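You operate a simulated robot arm through the tools that you are given. There is no shell and no other tool.

Carry out the task below with a simulated robot arm. There is one attempt and no reset: what you move stays moved.

Task
Level the tilt plate with the spirit level and lock it.
Fine: the level lies along the middle of the plate and stays on; free the lever, then turn the blue knob till the bubble is between the middle lines. Set down upright: spirit level.
Where things are to end (x, y in the base frame): spirit level within 40 mm of [710, 60].

The check looks at the end state, three seconds after you hand in, the way a careful person would. Anything else that was tipped, shoved, dropped, spilled or broken makes it a failure.

Robot
A 7-joint arm with a fingered hand, fixed in place. Base frame: the origin is on the floor under the middle of its stand, x ahead of it, y to its left, z up; the work surface is at about z = 880. Readings come in mm, rad, newtons and seconds.
With the tool pointing down near the work surface it reaches from about 100 to 740 mm from the base axis. Its first joint turns from -1.204 to 3.002 rad. Payload 3.4 kg.
Tool frame: the origin (TCP) lies between the finger pads and is the grasp point; the fingertips stand 39 mm ahead of it; z points along the fingers, y is the line along which they close. The gripper opens to 180 mm; its body begins 111 mm behind the TCP. The gripper is a hand of 3 fingers: y runs from the thumb to the fingers, the wrist lies at [0, 0, -262] in the tool frame.
Orientation is that of the tool frame in the base frame, as a unit quaternion [x, y, z, w]. With the fingers straight down and closing along the base's y, the tool's x points along the base's -x, its y along +y and its z along -z.

Tools
- The arm moves only by the tool jog_arm. Its argument "motion" is a list of rows, each an object (a shift or turn left out is 0) with "slide": the shift along the tool's x, y, z in mm, a list of three; "rot": the turn, a rotation vector about the tool's x, y, z in rad, a list of three. In form: [{"slide": [x, y, z], "rot": [wx, wy, wz]}, ...]. A call has 1 to 20 rows; each row is the pose to reach, as a shift and turn from the pose commanded when the call began, along the tool's axes at that moment. A row lasts 0.2 s, in which the tool goes at most 50 mm and 0.15 rad; a call with a longer step from one row to the next is refused whole. Where a pose cannot be reached the arm comes as near as it can. A force on the tool above 50 N (or 10 N above the force at the start of the call, whichever is more), or a blocked arm, ends the call early, and 0.2 s more pass. In this call time passes only in rows, and 0.2 s behind the last. The reply holds the time, the measured pose of the TCP, the force on the tool along the base axes, the opening and the grip force, in the units named above and with some noise, with the torque about the TCP (base axes, N m) and any sound that the robot's microphone picked up.
- Cameras (640 x 400 px; columns grow to the right, rows downward): "scene" is fixed at [52.3, 498.3, 1652.4]; the picture's right is [-0.75, -0.66, 0.00], its down [-0.40, 0.46, -0.80] and it looks along [0.52, -0.60, -0.61] (base axes); focal length 322 px, centre (320, 200). "wrist" rides on the gripper at [63, -36, -128] in the tool frame; the picture's right is [0.50, 0.87, 0.00], its down [-0.75, 0.44, -0.49] and it looks along [-0.43, 0.25, 0.87] (tool axes); focal length 226 px, centre (320, 200). There is no depth. A picture from a camera that has moved, and an enlarged one, comes with that camera's place and axes in the base frame and with its lens.
- snapshot(camera): a new picture of that camera. No time passes.
- slide_trunk(by): moves the trunk up (or, below 0, down) by that many mm; the arm rides with it, the base frame stays. It gives what a move gives, with no picture.
- move_fingers(finger1, finger2, thumb_bend): sets how far each is bent, from 0 (flat) to 100 (curled in); at 30 the hand is open as for a grip, at 70 the pads meet at the TCP. One left out holds its place. A second passes; each finger stops where it meets its share of the squeeze, and holds until it gets a number again. It is the only way to open and close the hand. It gives what a move gives, with no picture; readings hold the bend of each and the force on the fingers (four entries, about 0 where the hand has none), thumb and palm.
- enlarge(camera, box): a new picture of the part [left, top, right, bottom] of that camera's present view, enlarged. No time passes.
- finish_job(): hands the job in; it is judged then, once.

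Places have to be worked out from the pictures, the camera data and where the tool is seen. Open the gripper and draw the arm clear of the work before you hand the job in, unless the task says otherwise.

The tools are called after "Call:" as a command line: name --argument value ..., lists and objects as JSON in quotes. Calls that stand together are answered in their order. jog_arm: Moves the arm, as the interface text tells. Its arguments: {"type":"object","properties":{"motion":{"type":"array","items":{"type":"object","properties":{"slide":{"type":"array","items":{"type":"number"}},"rot":{"type":"array","items":{"type":"number"}}}}}},"required":["motion"]} The other tools are called the same way: slide_trunk (by) moves the trunk up or down; move_fingers (finger1, finger2, thumb_bend) moves the fingers one by one; snapshot (camera) takes a picture; enlarge (camera, box) takes an enlarged picture of a part of a camera's view; finish_job () hands the job in.

At the start:

```text
time_s: 0.0
eef_pos: [355.8, -77.2, 1248.5]
tool_rot: [0.0, 1.0, 0.001, -0.001]
ft_force: [0.2, 1.4, -0.6]
wrist_torque: [-0.01, 0.03, -0.02]
opening: 179.6
gripper_force: 0.0
shape: jaw
bend: [30.0, 30.0, 30.0]
finger forces: [0.0, 0.0, 0.0, 0.0, 0.1, 0.1]
trunk travel left (down, up): [-425.0, 117.0]
```

scene: 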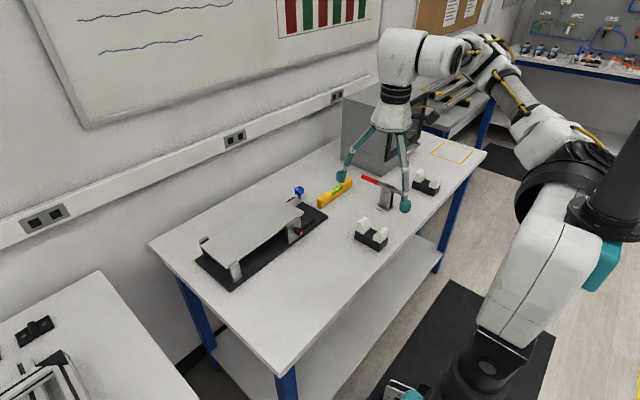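
wrist: 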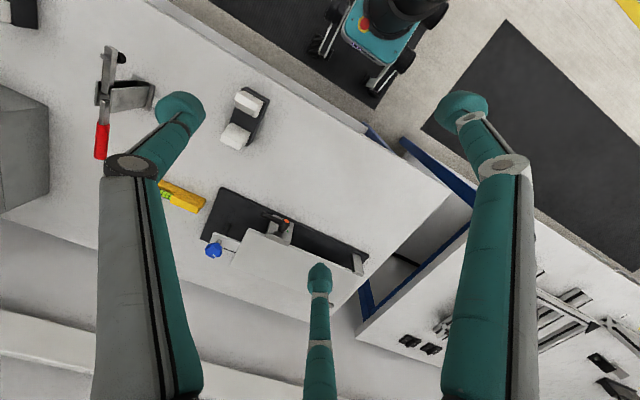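

I'll take a closer look at the tilt plate, spirit level, knob, and lever before moving.

Call:
enlarge --camera "scene" --box '[180, 160, 380, 300]'

Call:
enlarge --camera "wrist" --box '[140, 160, 400, 320]'

Call:
enlarge --camera "scene" --box '[270, 170, 370, 250]'

```text
2.86 times, centred on (280, 230) of scene
camera zoom: at [52.3, 498.3, 1652.4], right [-0.75, -0.66, 0.0], down [-0.4, 0.46, -0.8], along [0.52, -0.6, -0.61], focal length 920 px, centre (434, 114)
```

zoom: 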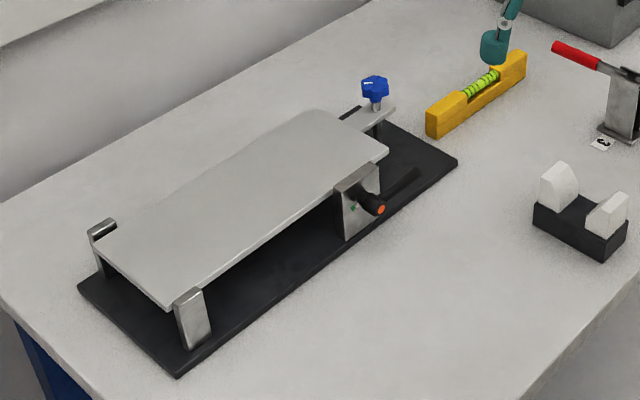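

```text
2.46 times, centred on (270, 240) of wrist
camera zoom: at [292.8, -114.0, 1373.8], right [-0.5, 0.87, 0.0], down [0.75, 0.44, 0.49], along [0.43, 0.25, -0.87], focal length 556 px, centre (443, 102)
```

zoom: 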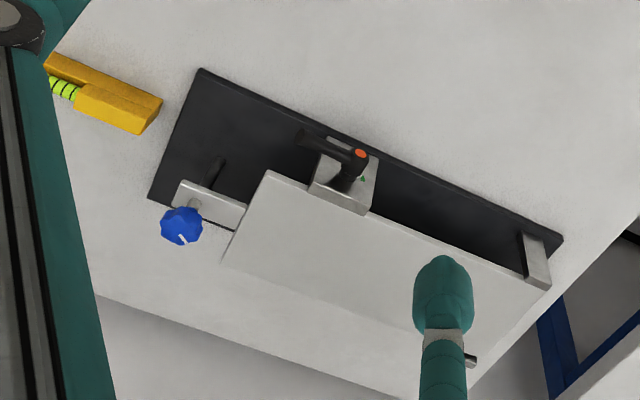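

```text
5.00 times, centred on (320, 210) of scene
camera zoom: at [52.3, 498.3, 1652.4], right [-0.75, -0.66, 0.0], down [-0.4, 0.46, -0.8], along [0.52, -0.6, -0.61], focal length 1609 px, centre (320, 150)
```

zoom: 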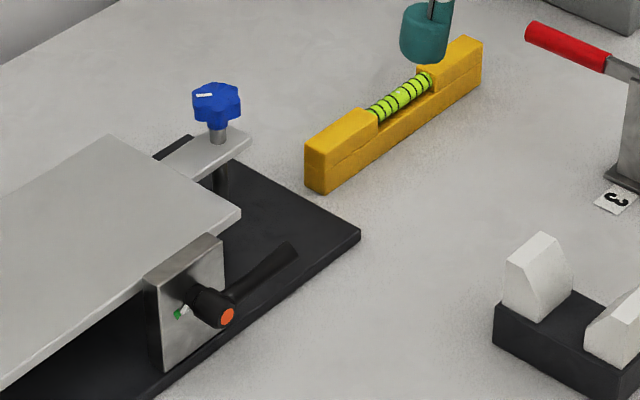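

The knob triangulates to about (718, -146, 988), the plate top to z≈951–957, the lever hub to about (595, -28, 938), and the level to around (684, -311). I'll zoom in more on the lever, its marks and the vial.

Call:
enlarge --camera "scene" --box '[285, 205, 325, 245]'

Call:
enlarge --camera "scene" --box '[310, 170, 360, 215]'

Call:
enlarge --camera "wrist" --box '[250, 200, 310, 250]'

Call:
enlarge --camera "scene" --box '[320, 90, 460, 220]'

```text
10.00 times, centred on (305, 225) of scene
camera zoom: at [52.3, 498.3, 1652.4], right [-0.75, -0.66, 0.0], down [-0.4, 0.46, -0.8], along [0.52, -0.6, -0.61], focal length 3218 px, centre (470, -50)
```

zoom: 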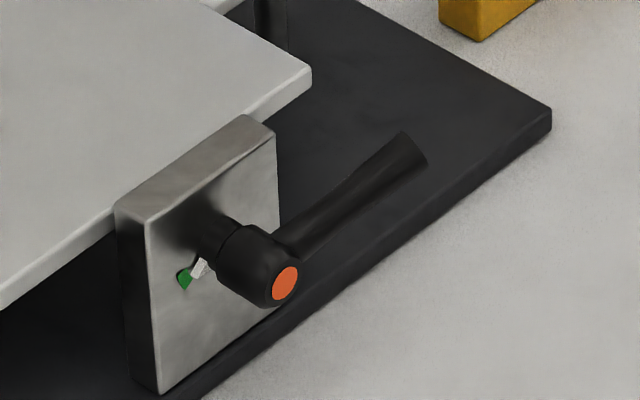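

```text
8.89 times, centred on (335, 192) of scene
camera zoom: at [52.3, 498.3, 1652.4], right [-0.75, -0.66, 0.0], down [-0.4, 0.46, -0.8], along [0.52, -0.6, -0.61], focal length 2861 px, centre (187, 267)
```

zoom: 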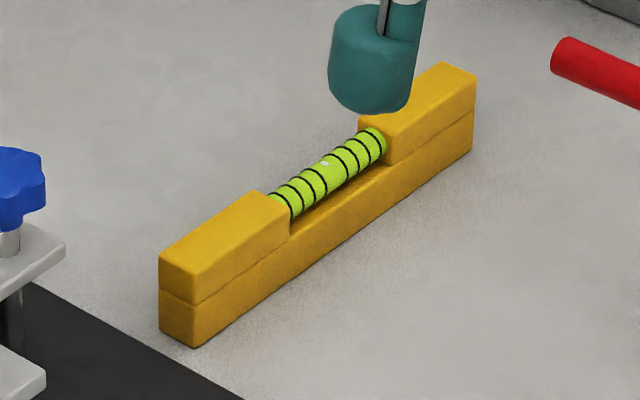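

```text
8.00 times, centred on (280, 225) of wrist
camera zoom: at [292.8, -114.0, 1373.8], right [-0.5, 0.87, 0.0], down [0.75, 0.44, 0.49], along [0.43, 0.25, -0.87], focal length 1808 px, centre (640, 0)
```

zoom: 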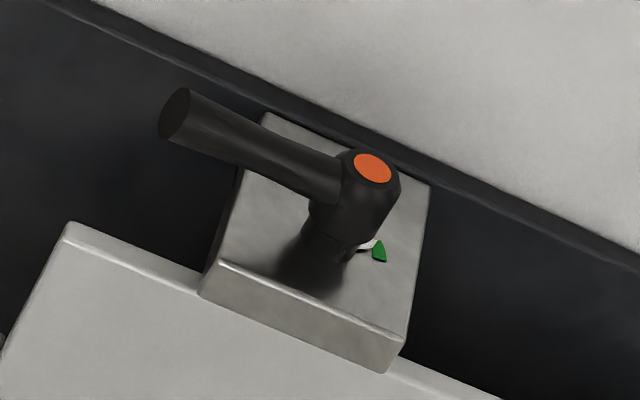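

```text
3.08 times, centred on (390, 155) of scene
camera zoom: at [52.3, 498.3, 1652.4], right [-0.75, -0.66, 0.0], down [-0.4, 0.46, -0.8], along [0.52, -0.6, -0.61], focal length 990 px, centre (105, 338)
```

zoom: 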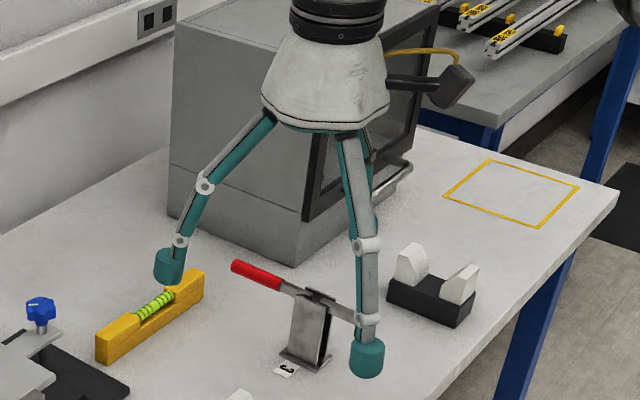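

The vial and the lever hub's white pointer next to a green mark are visible. I'll test in free air how the fingers close, to learn the hand's geometry.

Call:
move_fingers --finger1 60 --finger2 60 --thumb_bend 60

Call:
snapshot --camera "wrist"

Call:
enlarge --camera "scene" --box '[320, 90, 460, 220]'

```text
time_s: 1.0
eef_pos: [354.1, -74.4, 1247.6]
tool_rot: [0.0, 1.0, 0.0, 0.0]
ft_force: [-0.8, 0.2, -0.2]
wrist_torque: [-0.01, -0.01, 0.0]
opening: 33.9
gripper_force: 0.2
shape: fingers
bend: [60.0, 60.0, 60.0]
finger forces: [0.0, 0.0, 0.0, 0.0, 0.0, 0.1]
trunk travel left (down, up): [-425.0, 117.0]
```

```text
taken
camera wrist: at [291.0, -110.4, 1374.4], right [-0.5, 0.87, 0.0], down [0.75, 0.44, 0.49], along [0.43, 0.24, -0.87], focal length 226 px, centre (320, 200)
```

wrist: 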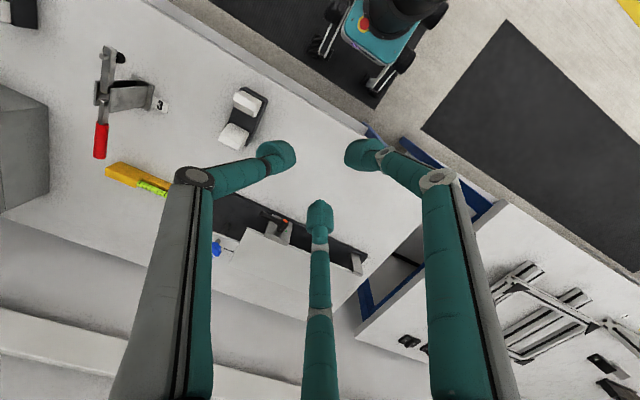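

```text
3.08 times, centred on (390, 155) of scene
camera zoom: at [52.3, 498.3, 1652.4], right [-0.75, -0.66, 0.0], down [-0.4, 0.46, -0.8], along [0.52, -0.6, -0.61], focal length 990 px, centre (105, 338)
```

zoom: 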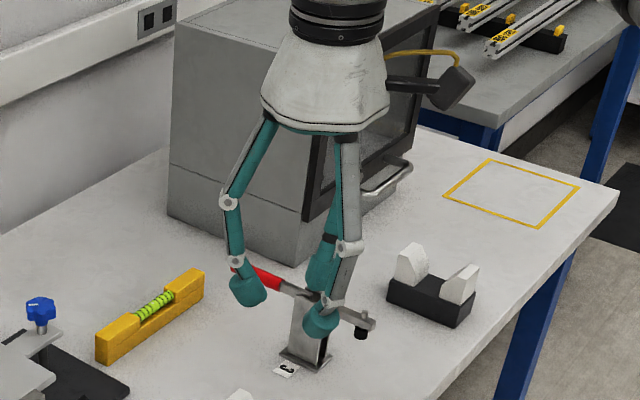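

At bend 60 the fingers form a three-jaw claw: thumb at tool -y and the two fingers at about ±30 mm in x. I'll turn the tool 90° so y points along base +x, open the hand again, and move above the level to look at it.

Call:
move_fingers --finger1 40 --finger2 40 --thumb_bend 40

Call:
jog_arm --motion '[{"slide": [-24, -18, 10], "rot": [0, 0, 0.131]}, {"slide": [-48, -36, 20], "rot": [0, 0, 0.262]}, {"slide": [-72, -54, 32], "rot": [0, 0, 0.393]}, {"slide": [-96, -72, 44], "rot": [0, 0, 0.524]}, {"slide": [-120, -90, 56], "rot": [0, 0, 0.654]}, {"slide": [-144, -108, 68], "rot": [0, 0, 0.785]}, {"slide": [-168, -126, 80], "rot": [0, 0, 0.916]}, {"slide": [-192, -144, 92], "rot": [0, 0, 1.047]}, {"slide": [-216, -162, 104], "rot": [0, 0, 1.178]}, {"slide": [-240, -180, 116], "rot": [0, 0, 1.309]}, {"slide": [-264, -198, 128], "rot": [0, 0, 1.44]}, {"slide": [-286, -212, 138], "rot": [0, 0, 1.571]}]'

Call:
snapshot --camera "wrist"

Call:
snapshot --camera "scene"

```text
time_s: 2.0
eef_pos: [353.2, -75.3, 1247.1]
tool_rot: [0.0, 1.0, -0.002, 0.0]
ft_force: [0.1, 0.3, 0.9]
wrist_torque: [0.01, 0.02, 0.01]
opening: 112.3
gripper_force: 0.1
shape: fingers
bend: [40.0, 40.0, 40.0]
finger forces: [0.1, 0.0, 0.0, 0.0, 0.0, 0.1]
trunk travel left (down, up): [-425.0, 117.0]
```

```text
time_s: 4.6
eef_pos: [640.1, -286.8, 1109.5]
tool_rot: [0.708, 0.707, -0.001, 0.001]
ft_force: [0.0, -0.3, -0.4]
wrist_torque: [-0.02, 0.01, 0.01]
opening: 112.2
gripper_force: 0.0
shape: fingers
bend: [40.0, 40.0, 40.0]
finger forces: [0.1, 0.0, 0.1, 0.0, 0.1, 0.0]
trunk travel left (down, up): [-425.0, 117.0]
```

```text
taken
camera wrist: at [604.6, -224.4, 1236.6], right [0.87, 0.5, 0.0], down [0.43, -0.75, 0.49], along [0.25, -0.43, -0.87], focal length 226 px, centre (320, 200)
```

wrist: 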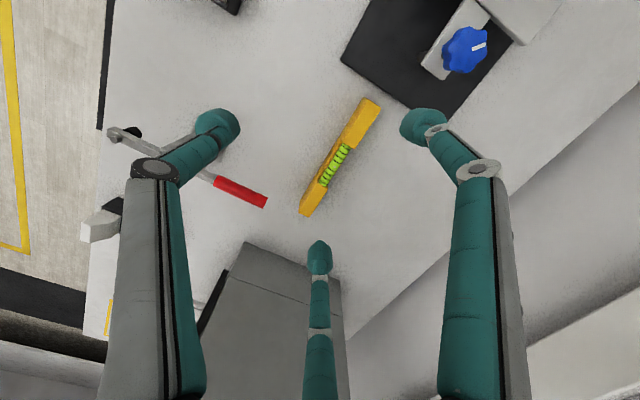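

```text
taken
```

scene: 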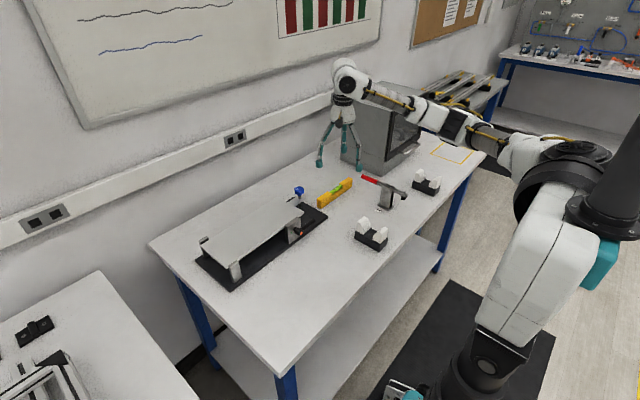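

The arm reached above the level at (640, -287, 1110). I'll enlarge the wrist view to locate the level and read the vial.

Call:
enlarge --camera "wrist" --box '[280, 80, 400, 230]'

Call:
enlarge --camera "wrist" --box '[310, 130, 360, 200]'

Call:
enlarge --camera "wrist" --box '[340, 0, 560, 120]'

```text
2.67 times, centred on (340, 155) of wrist
camera zoom: at [604.6, -224.4, 1236.6], right [0.87, 0.5, 0.0], down [0.43, -0.75, 0.49], along [0.25, -0.43, -0.87], focal length 603 px, centre (267, 320)
```

zoom: 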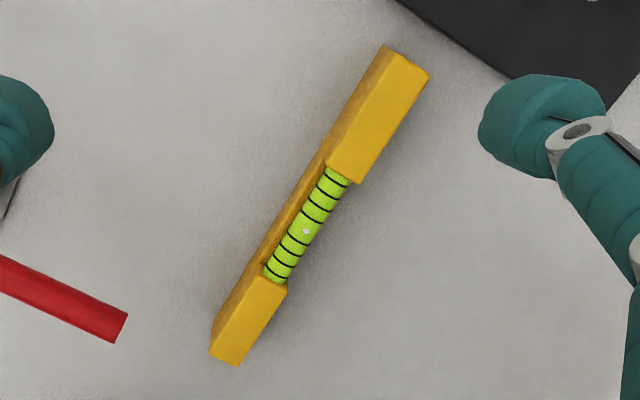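

```text
5.71 times, centred on (335, 165) of wrist
camera zoom: at [604.6, -224.4, 1236.6], right [0.87, 0.5, 0.0], down [0.43, -0.75, 0.49], along [0.25, -0.43, -0.87], focal length 1292 px, centre (234, 400)
```

zoom: 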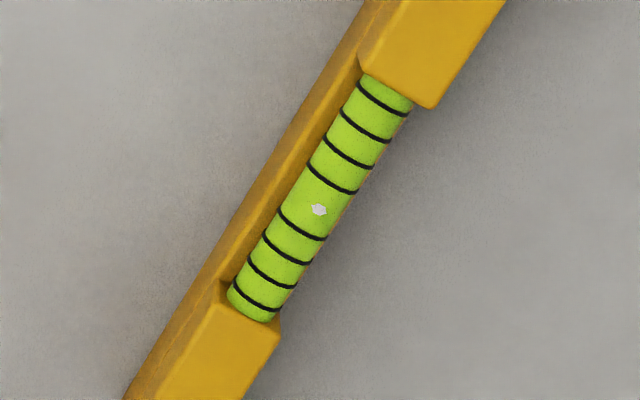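

```text
2.91 times, centred on (450, 60) of wrist
camera zoom: at [604.6, -224.4, 1236.6], right [0.87, 0.5, 0.0], down [0.43, -0.75, 0.49], along [0.25, -0.43, -0.87], focal length 658 px, centre (-58, 607)
```

zoom: 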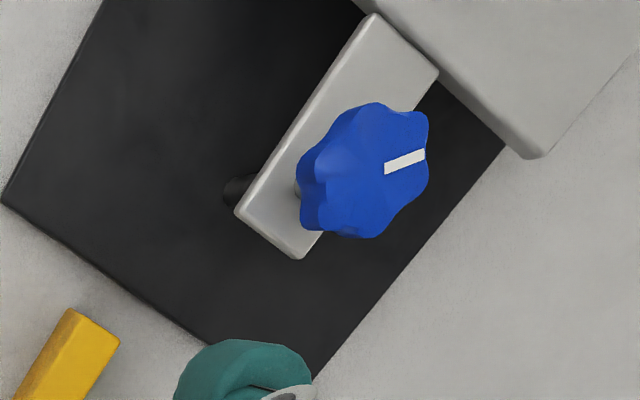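

The level lies along y, centred near (684, -318), about 200×24×40 mm, with its bubble central on the table. I'll test whether the arm can reach directly above it with the tool vertical.

Call:
jog_arm --motion '[{"slide": [-10, 14, 14], "rot": [0, 0, 0]}, {"slide": [-20, 28, 28], "rot": [0, 0, 0]}, {"slide": [-30.5, 43, 45], "rot": [0, 0, 0]}]'

Call:
snapshot --camera "wrist"

```text
time_s: 5.4
eef_pos: [684.7, -316.3, 1063.6]
tool_rot: [0.707, 0.707, -0.001, 0.001]
ft_force: [0.2, 0.1, -0.2]
wrist_torque: [-0.03, 0.05, 0.02]
opening: 112.2
gripper_force: 0.0
shape: fingers
bend: [40.0, 40.0, 40.0]
finger forces: [0.1, 0.0, 0.1, 0.0, 0.1, 0.1]
trunk travel left (down, up): [-425.0, 117.0]
```

```text
taken
camera wrist: at [647.4, -253.8, 1190.7], right [0.87, 0.5, 0.0], down [0.44, -0.75, 0.49], along [0.25, -0.43, -0.87], focal length 226 px, centre (320, 200)
```

wrist: 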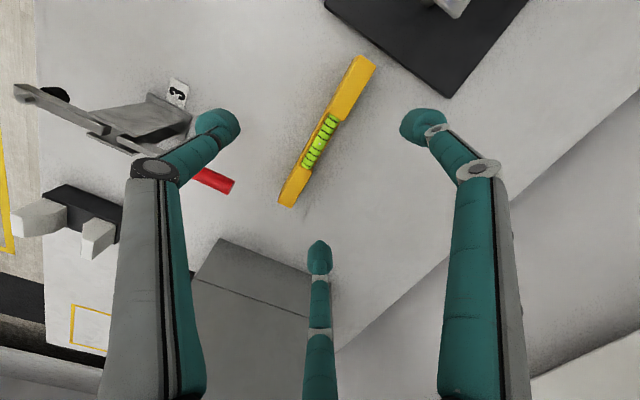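

The tool reaches straight over the vial centre. I'll enlarge to check centring and the small yaw of the level against the tool.

Call:
enlarge --camera "wrist" --box '[260, 40, 400, 220]'

Call:
enlarge --camera "wrist" --box '[330, 45, 390, 85]'

Call:
enlarge --camera "wrist" --box '[265, 175, 325, 215]'

Call:
enlarge --camera "scene" --box '[290, 60, 430, 230]'

```text
2.22 times, centred on (330, 130) of wrist
camera zoom: at [647.4, -253.8, 1190.7], right [0.87, 0.5, 0.0], down [0.44, -0.75, 0.49], along [0.25, -0.43, -0.87], focal length 502 px, centre (298, 356)
```

zoom: 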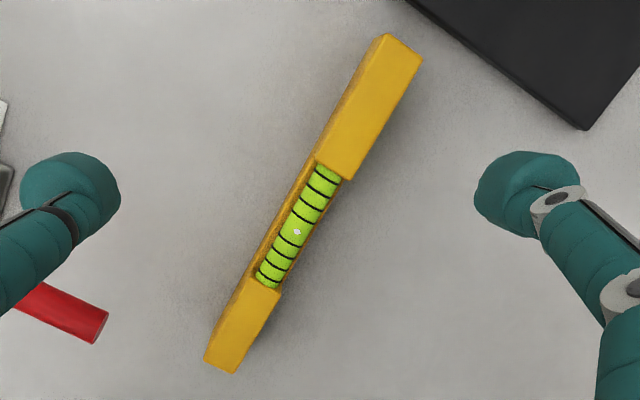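

```text
10.00 times, centred on (360, 65) of wrist
camera zoom: at [647.4, -253.8, 1190.7], right [0.87, 0.5, 0.0], down [0.44, -0.75, 0.49], along [0.25, -0.43, -0.87], focal length 2261 px, centre (-80, 1550)
```

zoom: 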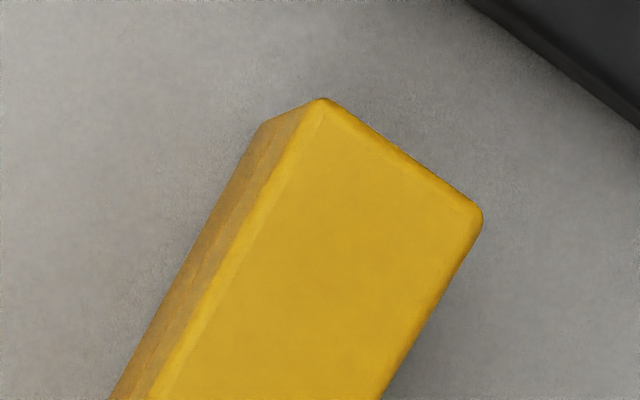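

```text
10.00 times, centred on (295, 195) of wrist
camera zoom: at [647.4, -253.8, 1190.7], right [0.87, 0.5, 0.0], down [0.44, -0.75, 0.49], along [0.25, -0.43, -0.87], focal length 2261 px, centre (570, 250)
```

zoom: 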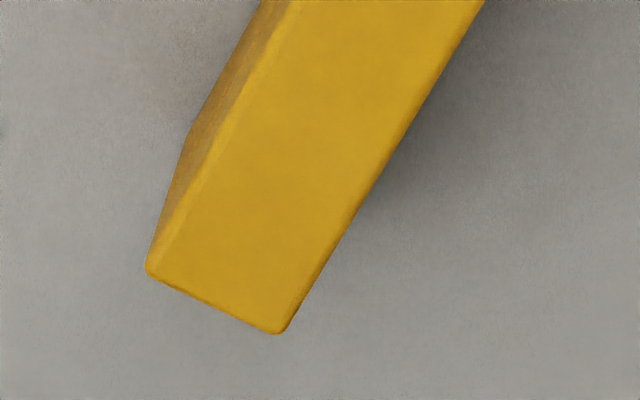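

```text
2.35 times, centred on (360, 145) of scene
camera zoom: at [52.3, 498.3, 1652.4], right [-0.75, -0.66, 0.0], down [-0.4, 0.46, -0.8], along [0.52, -0.6, -0.61], focal length 757 px, centre (226, 329)
```

zoom: 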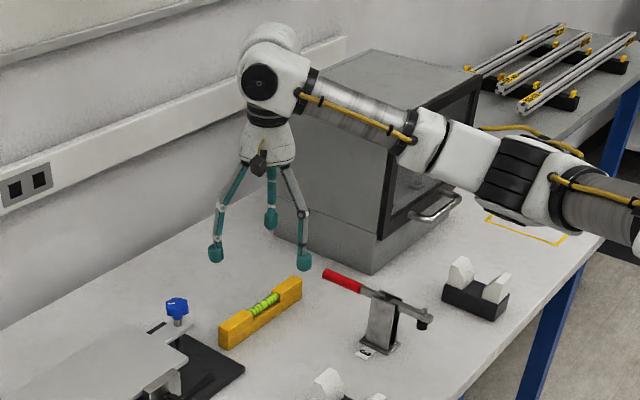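

The level is aligned with the tool within 0.2° and is only about 3 mm off centre. I'll shift by (-3, +2) and descend so the fingertips sit a few mm above the table either side of it.

Call:
jog_arm --motion '[{"slide": [-1, 0.5, 25], "rot": [0, 0, 0]}, {"slide": [-2, 1, 50], "rot": [0, 0, 0]}, {"slide": [-3, 1.7, 75], "rot": [0, 0, 0]}, {"slide": [-3, 1.7, 95], "rot": [0, 0, 0]}, {"slide": [-3, 1.7, 115], "rot": [0, 0, 0]}, {"slide": [-3, 1.7, 128], "rot": [0, 0, 0]}, {"slide": [-3, 1.7, 137], "rot": [0, 0, 0]}]'

Call:
snapshot --camera "wrist"

Call:
enlarge --camera "scene" --box '[290, 120, 400, 230]'

```text
time_s: 7.0
eef_pos: [683.4, -321.1, 927.7]
tool_rot: [0.707, 0.707, 0.0, 0.0]
ft_force: [-0.4, 0.5, 0.2]
wrist_torque: [0.0, -0.02, 0.0]
opening: 112.4
gripper_force: 0.1
shape: fingers
bend: [40.0, 40.0, 40.0]
finger forces: [0.1, 0.0, 0.0, 0.0, 0.0, 0.0]
trunk travel left (down, up): [-425.0, 117.0]
```

```text
taken
camera wrist: at [648.4, -259.1, 1054.5], right [0.87, 0.5, 0.0], down [0.44, -0.75, 0.49], along [0.25, -0.43, -0.87], focal length 226 px, centre (320, 200)
```

wrist: 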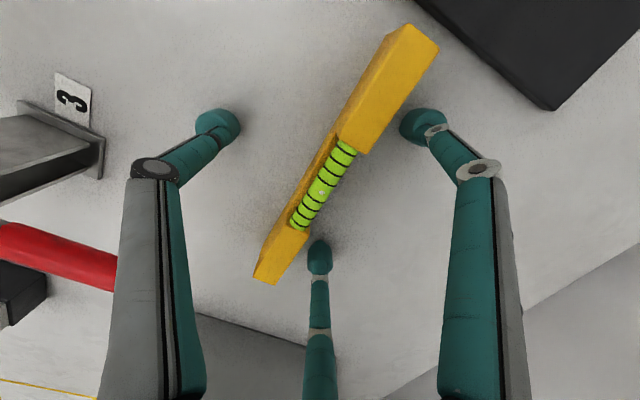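

```text
3.64 times, centred on (345, 175) of scene
camera zoom: at [52.3, 498.3, 1652.4], right [-0.75, -0.66, 0.0], down [-0.4, 0.46, -0.8], along [0.52, -0.6, -0.61], focal length 1170 px, centre (229, 291)
```

zoom: 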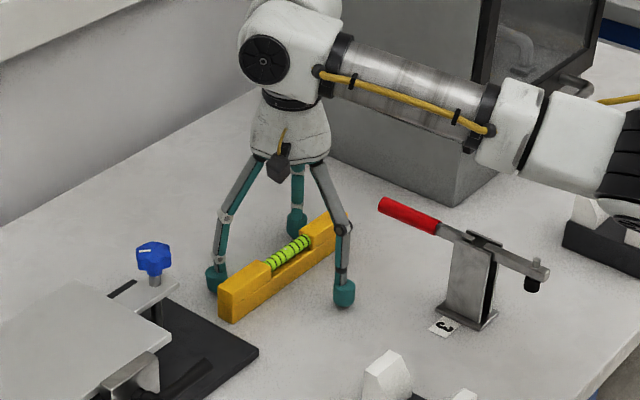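

Hand is straddling the level with the fingertips near the table. I'll close partway first, check, then squeeze.

Call:
move_fingers --finger1 56 --finger2 56 --thumb_bend 56

Call:
snapshot --camera "wrist"

Call:
enlarge --camera "scene" --box '[305, 145, 375, 215]'

```text
time_s: 8.0
eef_pos: [685.4, -321.4, 927.9]
tool_rot: [0.707, 0.707, 0.0, 0.001]
ft_force: [-0.5, -0.5, -0.3]
wrist_torque: [0.02, -0.01, 0.01]
opening: 49.5
gripper_force: 0.1
shape: fingers
bend: [56.0, 56.0, 56.0]
finger forces: [0.0, 0.0, 0.0, 0.0, 0.1, 0.0]
trunk travel left (down, up): [-425.0, 117.0]
```

```text
taken
camera wrist: at [648.5, -258.7, 1055.0], right [0.87, 0.5, 0.0], down [0.44, -0.75, 0.49], along [0.25, -0.43, -0.87], focal length 226 px, centre (320, 200)
```

wrist: 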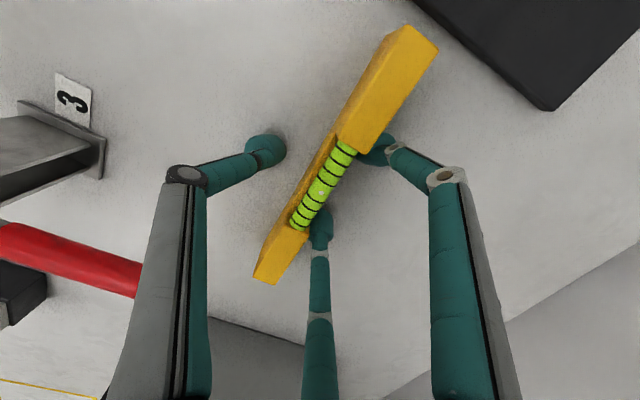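

```text
5.71 times, centred on (340, 180) of scene
camera zoom: at [52.3, 498.3, 1652.4], right [-0.75, -0.66, 0.0], down [-0.4, 0.46, -0.8], along [0.52, -0.6, -0.61], focal length 1839 px, centre (206, 314)
```

zoom: 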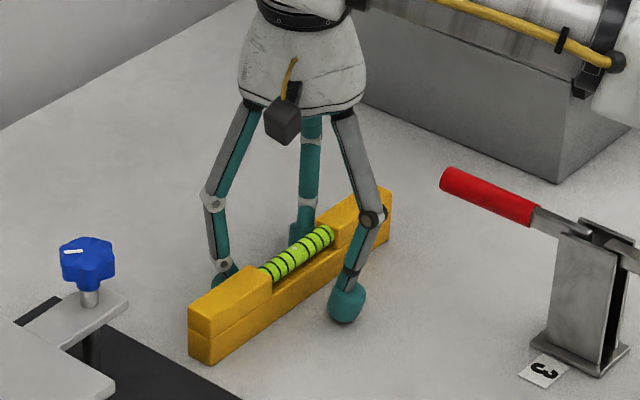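

The two fingers look nearly at the level's far side already while the thumb has further to go, so I'll bring the thumb in first to avoid pushing the level.

Call:
move_fingers --thumb_bend 63

Call:
snapshot --camera "wrist"

```text
time_s: 9.0
eef_pos: [684.9, -320.5, 928.1]
tool_rot: [0.707, 0.707, -0.001, 0.0]
ft_force: [0.8, -0.1, 0.9]
wrist_torque: [0.0, -0.01, 0.0]
opening: 36.8
gripper_force: 0.0
shape: fingers
bend: [56.0, 56.0, 63.0]
finger forces: [0.0, 0.0, 0.1, 0.0, 0.0, 0.0]
trunk travel left (down, up): [-425.0, 117.0]
```

```text
taken
camera wrist: at [648.4, -258.8, 1054.9], right [0.87, 0.5, 0.0], down [0.44, -0.75, 0.49], along [0.25, -0.43, -0.87], focal length 226 px, centre (320, 200)
```

wrist: 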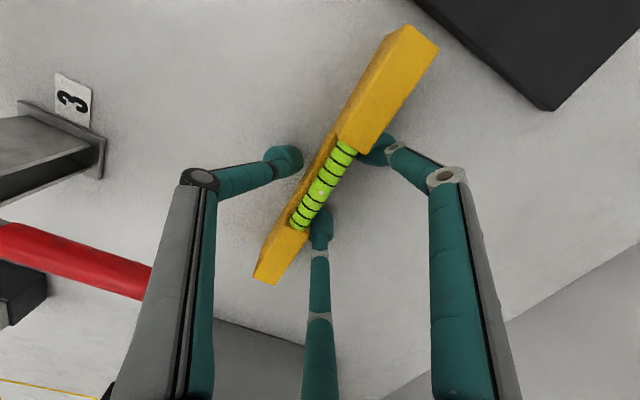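

The thumb is almost at the level's side with no contact force yet. I'll close all fingers toward 70 to squeeze, each stopping at its share.

Call:
move_fingers --thumb_bend 66

Call:
snapshot --camera "wrist"

```text
time_s: 10.0
eef_pos: [686.0, -321.2, 928.1]
tool_rot: [0.707, 0.708, -0.001, 0.0]
ft_force: [-1.0, -0.8, -0.3]
wrist_torque: [-0.01, 0.03, 0.01]
opening: 32.5
gripper_force: 0.3
shape: fingers
bend: [56.0, 56.0, 66.0]
finger forces: [0.1, 0.0, 0.1, 0.1, 0.5, 0.1]
trunk travel left (down, up): [-425.0, 117.0]
```

```text
taken
camera wrist: at [648.4, -258.8, 1054.9], right [0.87, 0.5, 0.0], down [0.44, -0.75, 0.49], along [0.25, -0.43, -0.87], focal length 226 px, centre (320, 200)
```

wrist: 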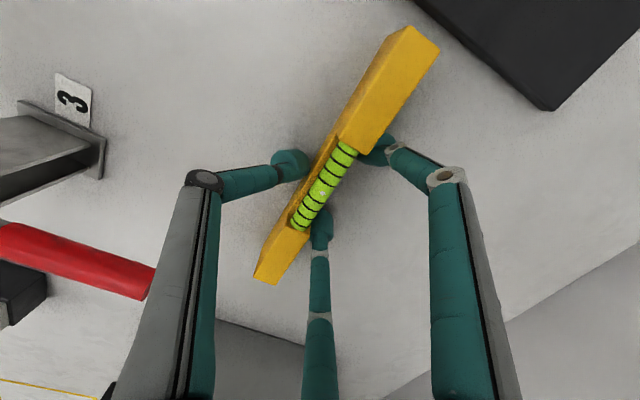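

The thumb now touches lightly (0.5 N). I'll close the two fingers and the thumb for the grip.

Call:
move_fingers --finger1 70 --finger2 70 --thumb_bend 70

Call:
snapshot --camera "wrist"

Call:
enlarge --camera "scene" --box '[305, 145, 375, 215]'

```text
time_s: 11.0
eef_pos: [685.0, -319.9, 928.3]
tool_rot: [0.707, 0.707, -0.001, 0.001]
ft_force: [0.4, -0.3, -0.2]
wrist_torque: [0.02, 0.04, 0.0]
opening: 18.4
gripper_force: 8.5
shape: fingers
bend: [64.0, 64.0, 66.0]
finger forces: [4.6, 4.4, 0.1, 0.0, 8.7, 0.1]
trunk travel left (down, up): [-425.0, 117.0]
```

```text
taken
camera wrist: at [648.5, -258.8, 1054.9], right [0.87, 0.5, 0.0], down [0.44, -0.75, 0.49], along [0.25, -0.43, -0.87], focal length 226 px, centre (320, 200)
```

wrist: 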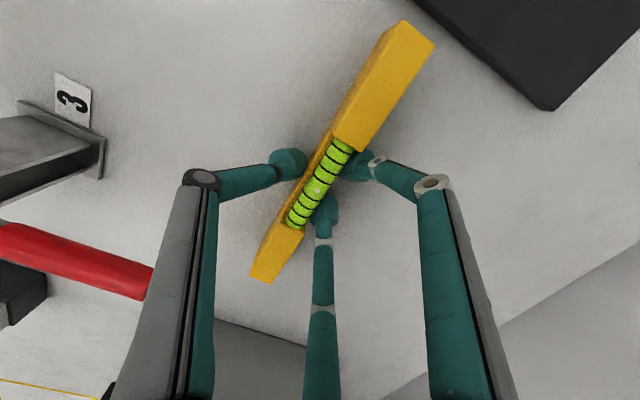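

```text
5.71 times, centred on (340, 180) of scene
camera zoom: at [52.3, 498.3, 1652.4], right [-0.75, -0.66, 0.0], down [-0.4, 0.46, -0.8], along [0.52, -0.6, -0.61], focal length 1839 px, centre (206, 314)
```

zoom: 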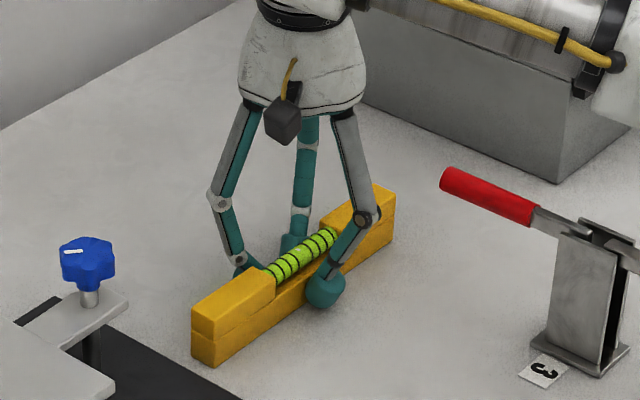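

The level is gripped at 8.5 N with all three digits. I'll lift it 30 mm gently and check it hangs level.

Call:
jog_arm --motion '[{"slide": [0, 0, -4]}, {"slide": [0, 0, -10]}, {"slide": [0, 0, -18]}, {"slide": [0, 0, -30]}]'

Call:
snapshot --camera "wrist"

Call:
enlarge --camera "scene" --box '[305, 145, 375, 215]'

```text
time_s: 12.0
eef_pos: [684.1, -319.8, 958.6]
tool_rot: [0.707, 0.707, 0.0, 0.0]
ft_force: [-0.2, -0.2, -0.9]
wrist_torque: [0.0, -0.03, 0.03]
opening: 18.4
gripper_force: 8.4
shape: fingers
bend: [64.0, 64.0, 65.0]
finger forces: [4.3, 4.3, 0.0, 0.0, 8.6, 0.0]
trunk travel left (down, up): [-425.0, 117.0]
```

```text
taken
camera wrist: at [647.8, -257.3, 1084.9], right [0.87, 0.5, 0.0], down [0.44, -0.75, 0.49], along [0.25, -0.43, -0.87], focal length 226 px, centre (320, 200)
```

wrist: 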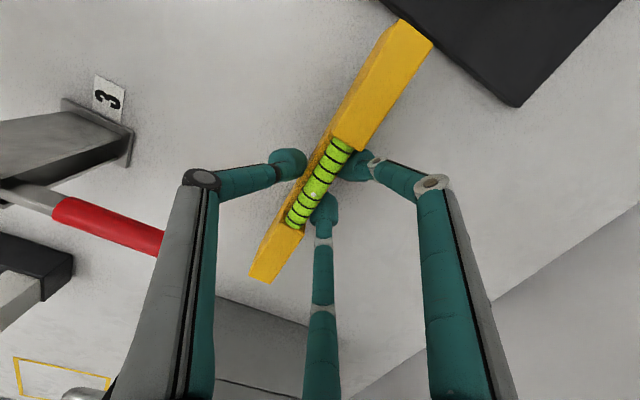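

```text
5.71 times, centred on (340, 180) of scene
camera zoom: at [52.3, 498.3, 1652.4], right [-0.75, -0.66, 0.0], down [-0.4, 0.46, -0.8], along [0.52, -0.6, -0.61], focal length 1839 px, centre (206, 314)
```

zoom: 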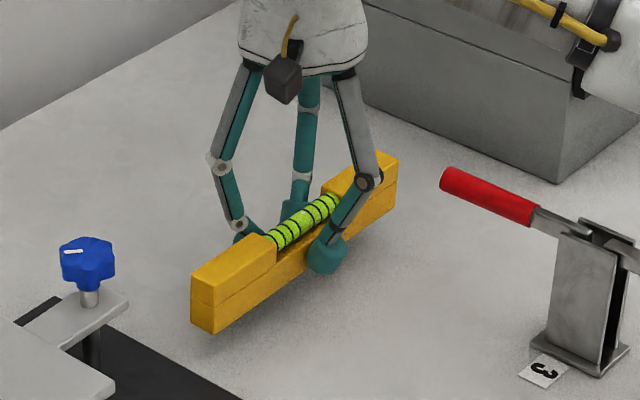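

It hangs straight after the lift. I'll zoom to measure where the level sits relative to the tool, so it can be centred on the plate.

Call:
enlarge --camera "wrist" --box '[370, 0, 450, 60]'

Call:
enlarge --camera "wrist" --box '[230, 230, 310, 290]'

Call:
enlarge --camera "wrist" --box '[280, 130, 360, 235]'

```text
6.67 times, centred on (410, 30) of wrist
camera zoom: at [647.8, -257.3, 1084.9], right [0.87, 0.5, 0.0], down [0.44, -0.75, 0.49], along [0.25, -0.43, -0.87], focal length 1507 px, centre (-280, 1333)
```

zoom: 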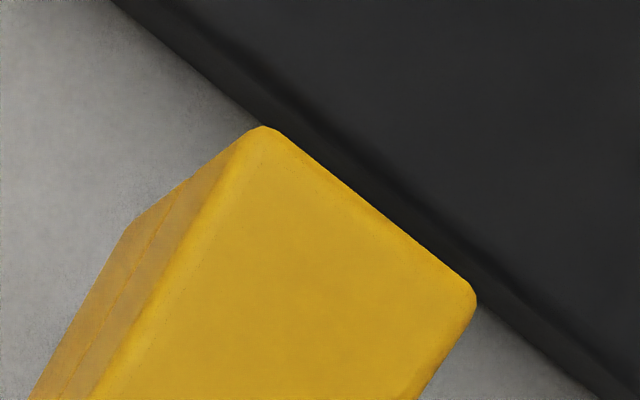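

```text
6.67 times, centred on (270, 260) of wrist
camera zoom: at [647.8, -257.3, 1084.9], right [0.87, 0.5, 0.0], down [0.44, -0.75, 0.49], along [0.25, -0.43, -0.87], focal length 1507 px, centre (653, -200)
```

zoom: 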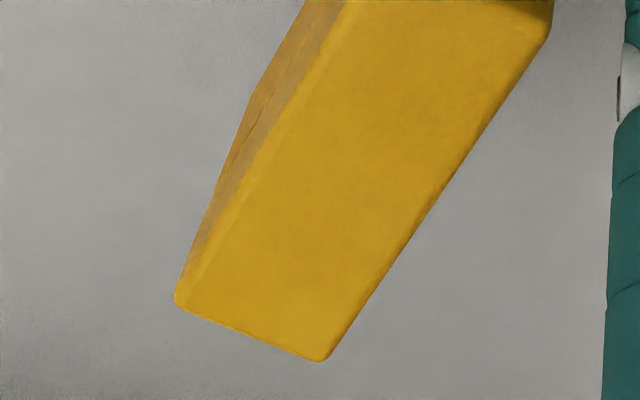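

```text
3.81 times, centred on (320, 182) of wrist
camera zoom: at [647.8, -257.3, 1084.9], right [0.87, 0.5, 0.0], down [0.44, -0.75, 0.49], along [0.25, -0.43, -0.87], focal length 861 px, centre (320, 267)
```

zoom: 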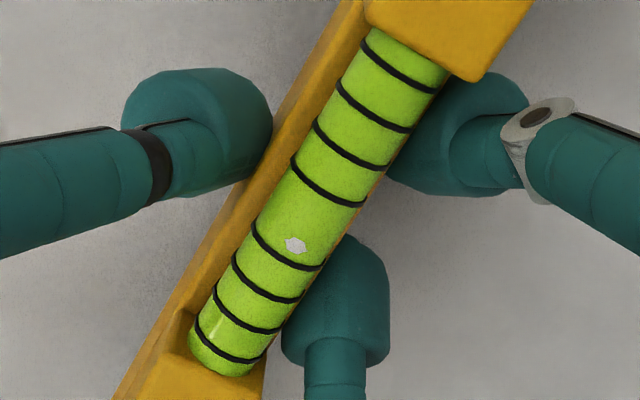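

The level sits at tool (+1, -3) with 0.2° yaw, and its bottom is about 48 mm below the TCP. I'll raise it and carry it across to above the plate middle at high clearance over the knob.

Call:
jog_arm --motion '[{"slide": [0, 0, -20]}, {"slide": [0, 0, -45]}, {"slide": [0, 0, -70]}, {"slide": [0, 0, -95]}, {"slide": [0, 0, -115]}, {"slide": [0, 0, -130]}]'

Call:
jog_arm --motion '[{"slide": [12, 1, 0]}, {"slide": [34, 2.5, 0]}, {"slide": [58, 4.5, 0]}, {"slide": [82, 6, 0]}, {"slide": [106, 8, 0], "rot": [0, 0, -0.004]}, {"slide": [130, 10, 0], "rot": [0, 0, -0.008]}, {"slide": [154, 12, 0], "rot": [0, 0, -0.012]}, {"slide": [178, 13.5, 0], "rot": [0, 0, -0.015]}, {"slide": [202, 15, 0], "rot": [0, 0, -0.015]}, {"slide": [226, 17, 0], "rot": [0, 0, -0.015]}, {"slide": [250, 19, 0], "rot": [0, 0, -0.015]}, {"slide": [274, 21, 0], "rot": [0, 0, -0.015]}, {"slide": [298, 22.5, 0], "rot": [0, 0, -0.015]}, {"slide": [320, 24, 0], "rot": [0, 0, -0.015]}, {"slide": [340, 25.5, 0], "rot": [0, 0, -0.015]}, {"slide": [358, 27, 0], "rot": [0, 0, -0.015]}, {"slide": [370, 28, 0], "rot": [0, 0, -0.015]}, {"slide": [378, 28.5, 0], "rot": [0, 0, -0.015]}]'

Call:
snapshot --camera "wrist"

Call:
snapshot --camera "scene"

```text
time_s: 13.4
eef_pos: [686.4, -319.5, 1087.9]
tool_rot: [0.708, 0.707, -0.002, 0.001]
ft_force: [0.5, 0.1, -2.0]
wrist_torque: [-0.01, -0.01, -0.01]
opening: 18.1
gripper_force: 8.7
shape: fingers
bend: [65.0, 65.0, 65.0]
finger forces: [4.2, 4.4, 0.0, 0.1, 8.8, 0.0]
trunk travel left (down, up): [-425.0, 117.0]
```

```text
time_s: 17.2
eef_pos: [713.8, 59.6, 1089.3]
tool_rot: [0.702, 0.712, -0.001, 0.001]
ft_force: [-0.1, 0.2, -2.1]
wrist_torque: [0.03, -0.03, -0.01]
opening: 17.9
gripper_force: 8.9
shape: fingers
bend: [65.0, 65.0, 65.0]
finger forces: [4.3, 4.4, 0.0, 0.1, 8.7, 0.0]
trunk travel left (down, up): [-425.0, 117.0]
```

```text
taken
camera wrist: at [676.9, 120.9, 1214.4], right [0.86, 0.51, 0.0], down [0.45, -0.75, 0.49], along [0.25, -0.42, -0.87], focal length 226 px, centre (320, 200)
```

wrist: 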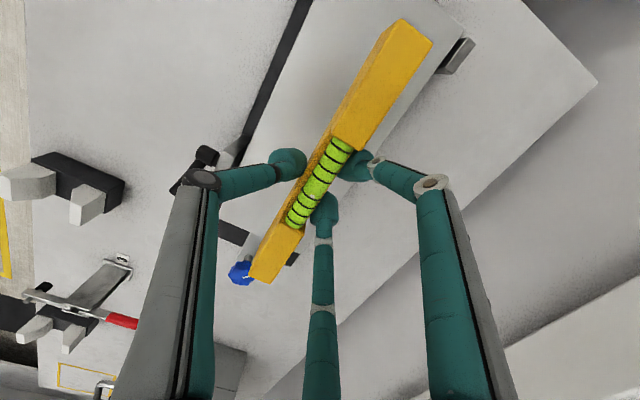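

```text
taken
```

scene: 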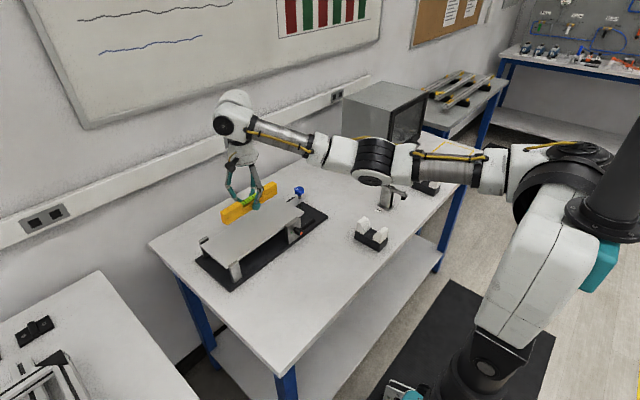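

The level is now held above the plate. I'll zoom to verify the plate edges relative to the level before lowering.

Call:
enlarge --camera "wrist" --box '[200, 0, 500, 190]'

Call:
enlarge --camera "scene" --box '[180, 150, 340, 300]'

```text
2.11 times, centred on (350, 95) of wrist
camera zoom: at [676.9, 120.9, 1214.4], right [0.86, 0.51, 0.0], down [0.45, -0.75, 0.49], along [0.25, -0.42, -0.87], focal length 476 px, centre (257, 421)
```

zoom: 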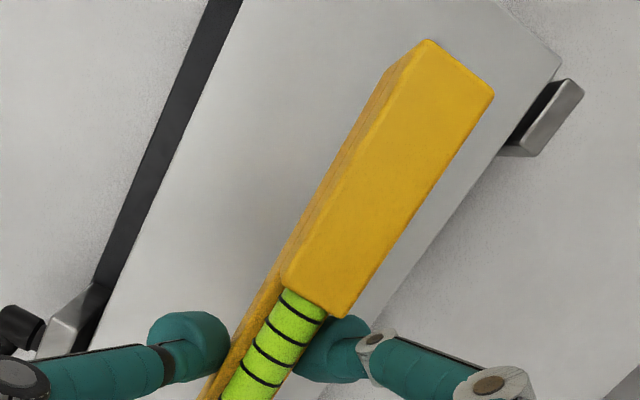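

```text
2.67 times, centred on (260, 225) of scene
camera zoom: at [52.3, 498.3, 1652.4], right [-0.75, -0.66, 0.0], down [-0.4, 0.46, -0.8], along [0.52, -0.6, -0.61], focal length 858 px, centre (480, 133)
```

zoom: 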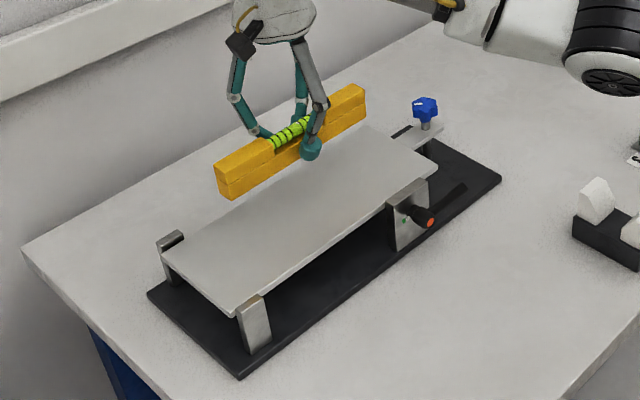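

The level sits over the plate's centre line (plate edges at tool y ≈ -70 and +63; level at -3.4). I'll lower it to just above the plate.

Call:
jog_arm --motion '[{"slide": [0, 0, 12]}, {"slide": [0, 0, 28]}, {"slide": [0, 0, 44]}, {"slide": [0, 0, 58]}, {"slide": [0, 0, 70]}, {"slide": [0, 0, 78]}]'

Call:
enlarge --camera "scene" --box '[190, 160, 320, 270]'

Call:
snapshot --camera "wrist"

```text
time_s: 18.6
eef_pos: [715.2, 58.4, 1009.8]
tool_rot: [0.702, 0.713, 0.0, 0.001]
ft_force: [0.9, 0.4, -2.0]
wrist_torque: [0.0, 0.03, 0.0]
opening: 18.1
gripper_force: 9.3
shape: fingers
bend: [65.0, 65.0, 65.0]
finger forces: [4.5, 4.4, 0.1, 0.0, 8.8, 0.1]
trunk travel left (down, up): [-425.0, 117.0]
```

```text
3.64 times, centred on (255, 215) of scene
camera zoom: at [52.3, 498.3, 1652.4], right [-0.75, -0.66, 0.0], down [-0.4, 0.46, -0.8], along [0.52, -0.6, -0.61], focal length 1170 px, centre (556, 146)
```

zoom: 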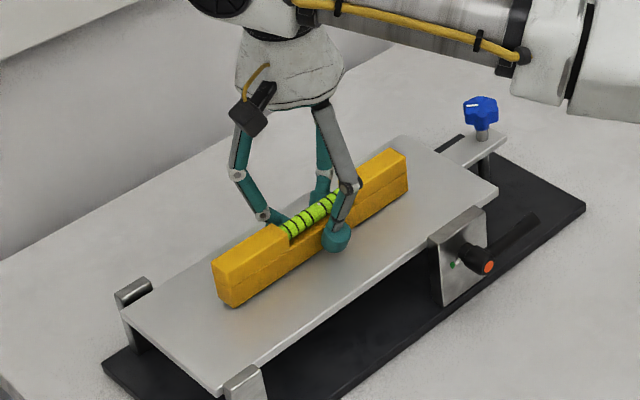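

```text
taken
camera wrist: at [677.5, 120.5, 1136.3], right [0.86, 0.51, 0.0], down [0.45, -0.75, 0.49], along [0.25, -0.42, -0.87], focal length 226 px, centre (320, 200)
```

wrist: 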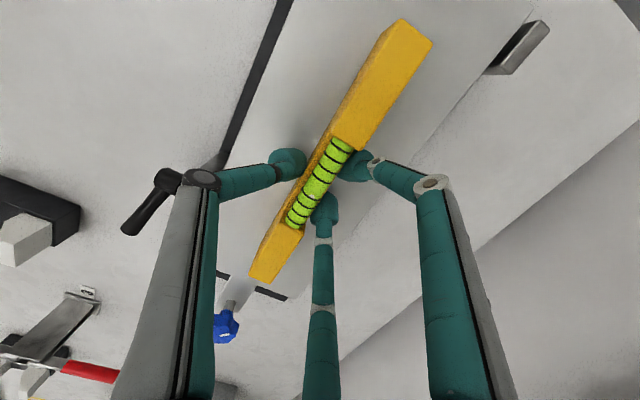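

The level is a few mm above the plate with no contact. I'll lower in small steps and watch the force.

Call:
jog_arm --motion '[{"slide": [0, 0, 1.5]}, {"slide": [0, 0, 3]}, {"slide": [0, 0, 4.5]}]'

Call:
enlarge --camera "scene" --box '[220, 180, 300, 250]'

```text
time_s: 19.4
eef_pos: [714.6, 58.7, 1005.3]
tool_rot: [0.701, 0.713, 0.0, 0.001]
ft_force: [1.3, 0.2, 1.5]
wrist_torque: [-0.05, 0.01, 0.0]
opening: 18.0
gripper_force: 8.6
shape: fingers
bend: [65.0, 65.0, 65.0]
finger forces: [4.6, 4.7, 0.1, 0.0, 8.6, 0.0]
trunk travel left (down, up): [-425.0, 117.0]
```

```text
5.71 times, centred on (260, 215) of scene
camera zoom: at [52.3, 498.3, 1652.4], right [-0.75, -0.66, 0.0], down [-0.4, 0.46, -0.8], along [0.52, -0.6, -0.61], focal length 1839 px, centre (663, 114)
```

zoom: 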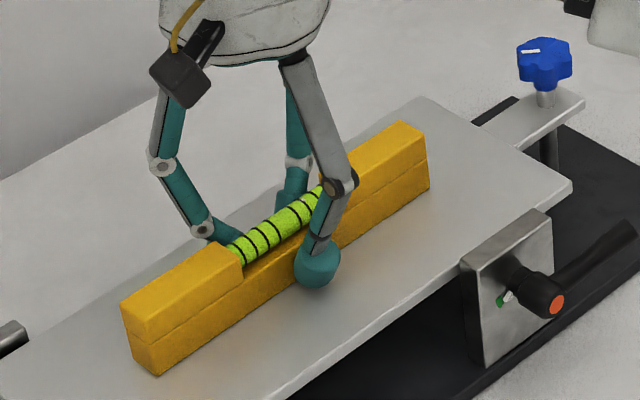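

Force z went from -2.0 to +1.5 N, so one end of the level is touching. I'll lower a little more so it seats along its length.

Call:
jog_arm --motion '[{"slide": [0, 0, 0.7]}, {"slide": [0, 0, 1.4]}]'

Call:
enlarge --camera "scene" --box '[220, 180, 300, 250]'

Call:
enlarge --camera "wrist" --box '[280, 130, 360, 235]'

```text
time_s: 20.0
eef_pos: [713.6, 58.7, 1004.6]
tool_rot: [0.701, 0.713, 0.001, 0.002]
ft_force: [2.0, 0.5, 9.0]
wrist_torque: [0.02, -0.05, -0.01]
opening: 17.6
gripper_force: 9.4
shape: fingers
bend: [65.0, 65.0, 66.0]
finger forces: [5.5, 5.5, 0.1, 0.0, 8.8, 0.0]
trunk travel left (down, up): [-425.0, 117.0]
```

```text
5.71 times, centred on (260, 215) of scene
camera zoom: at [52.3, 498.3, 1652.4], right [-0.75, -0.66, 0.0], down [-0.4, 0.46, -0.8], along [0.52, -0.6, -0.61], focal length 1839 px, centre (663, 114)
```

zoom: 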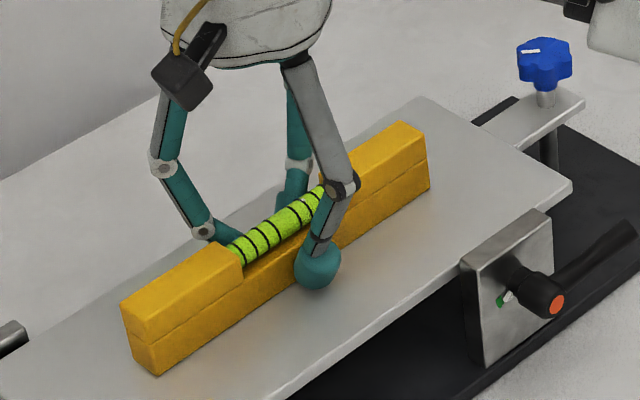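

```text
3.81 times, centred on (320, 182) of wrist
camera zoom: at [676.1, 120.6, 1131.5], right [0.86, 0.51, 0.0], down [0.45, -0.75, 0.49], along [0.26, -0.42, -0.87], focal length 861 px, centre (320, 267)
```

zoom: 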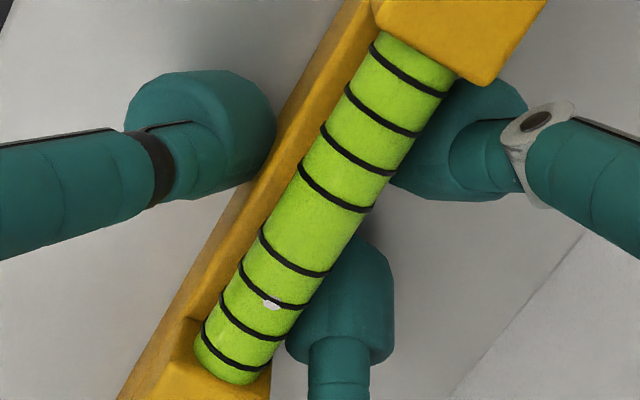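

The level is seated on the plate with about 9 N down force, and the bubble sits at the second line toward the knob end. I'll ease the preload and open all fingers together.

Call:
jog_arm --motion '[{"slide": [0, 0, -0.8]}]'

Call:
move_fingers --finger1 58 --finger2 58 --thumb_bend 58

Call:
snapshot --camera "wrist"

Call:
enlarge --camera "scene" --box '[220, 180, 300, 250]'

```text
time_s: 20.4
eef_pos: [713.7, 59.4, 1003.6]
tool_rot: [0.702, 0.712, -0.001, 0.001]
ft_force: [4.1, -0.3, 8.2]
wrist_torque: [0.0, -0.14, -0.02]
opening: 17.7
gripper_force: 9.9
shape: fingers
bend: [65.0, 65.0, 66.0]
finger forces: [5.8, 6.0, 0.0, 0.0, 8.1, 0.0]
trunk travel left (down, up): [-425.0, 117.0]
```

```text
time_s: 21.4
eef_pos: [712.6, 59.1, 1003.8]
tool_rot: [0.701, 0.713, -0.001, 0.001]
ft_force: [-0.1, 1.0, 4.5]
wrist_torque: [-0.09, -0.05, -0.07]
opening: 44.8
gripper_force: 1.3
shape: fingers
bend: [57.0, 59.0, 57.0]
finger forces: [0.0, 3.5, 0.0, 0.1, 0.3, 0.1]
trunk travel left (down, up): [-425.0, 117.0]
```

```text
taken
camera wrist: at [675.9, 121.1, 1131.0], right [0.86, 0.51, 0.0], down [0.45, -0.75, 0.49], along [0.25, -0.42, -0.87], focal length 226 px, centre (320, 200)
```

wrist: 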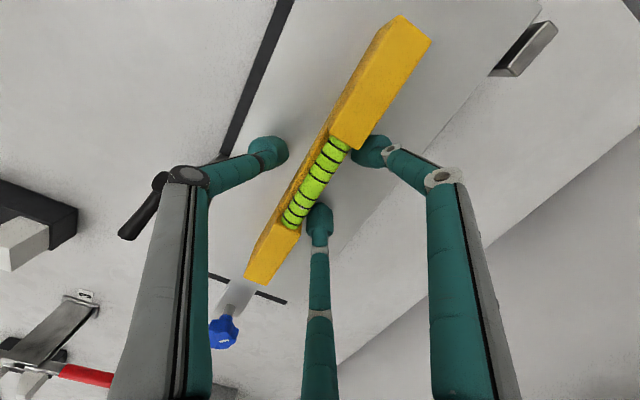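

```text
5.71 times, centred on (260, 215) of scene
camera zoom: at [52.3, 498.3, 1652.4], right [-0.75, -0.66, 0.0], down [-0.4, 0.46, -0.8], along [0.52, -0.6, -0.61], focal length 1839 px, centre (663, 114)
```

zoom: 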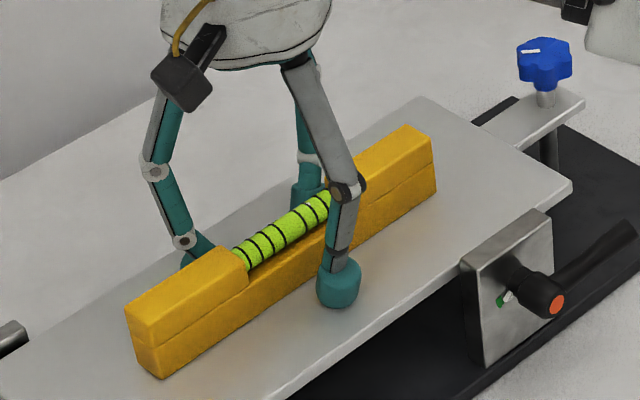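

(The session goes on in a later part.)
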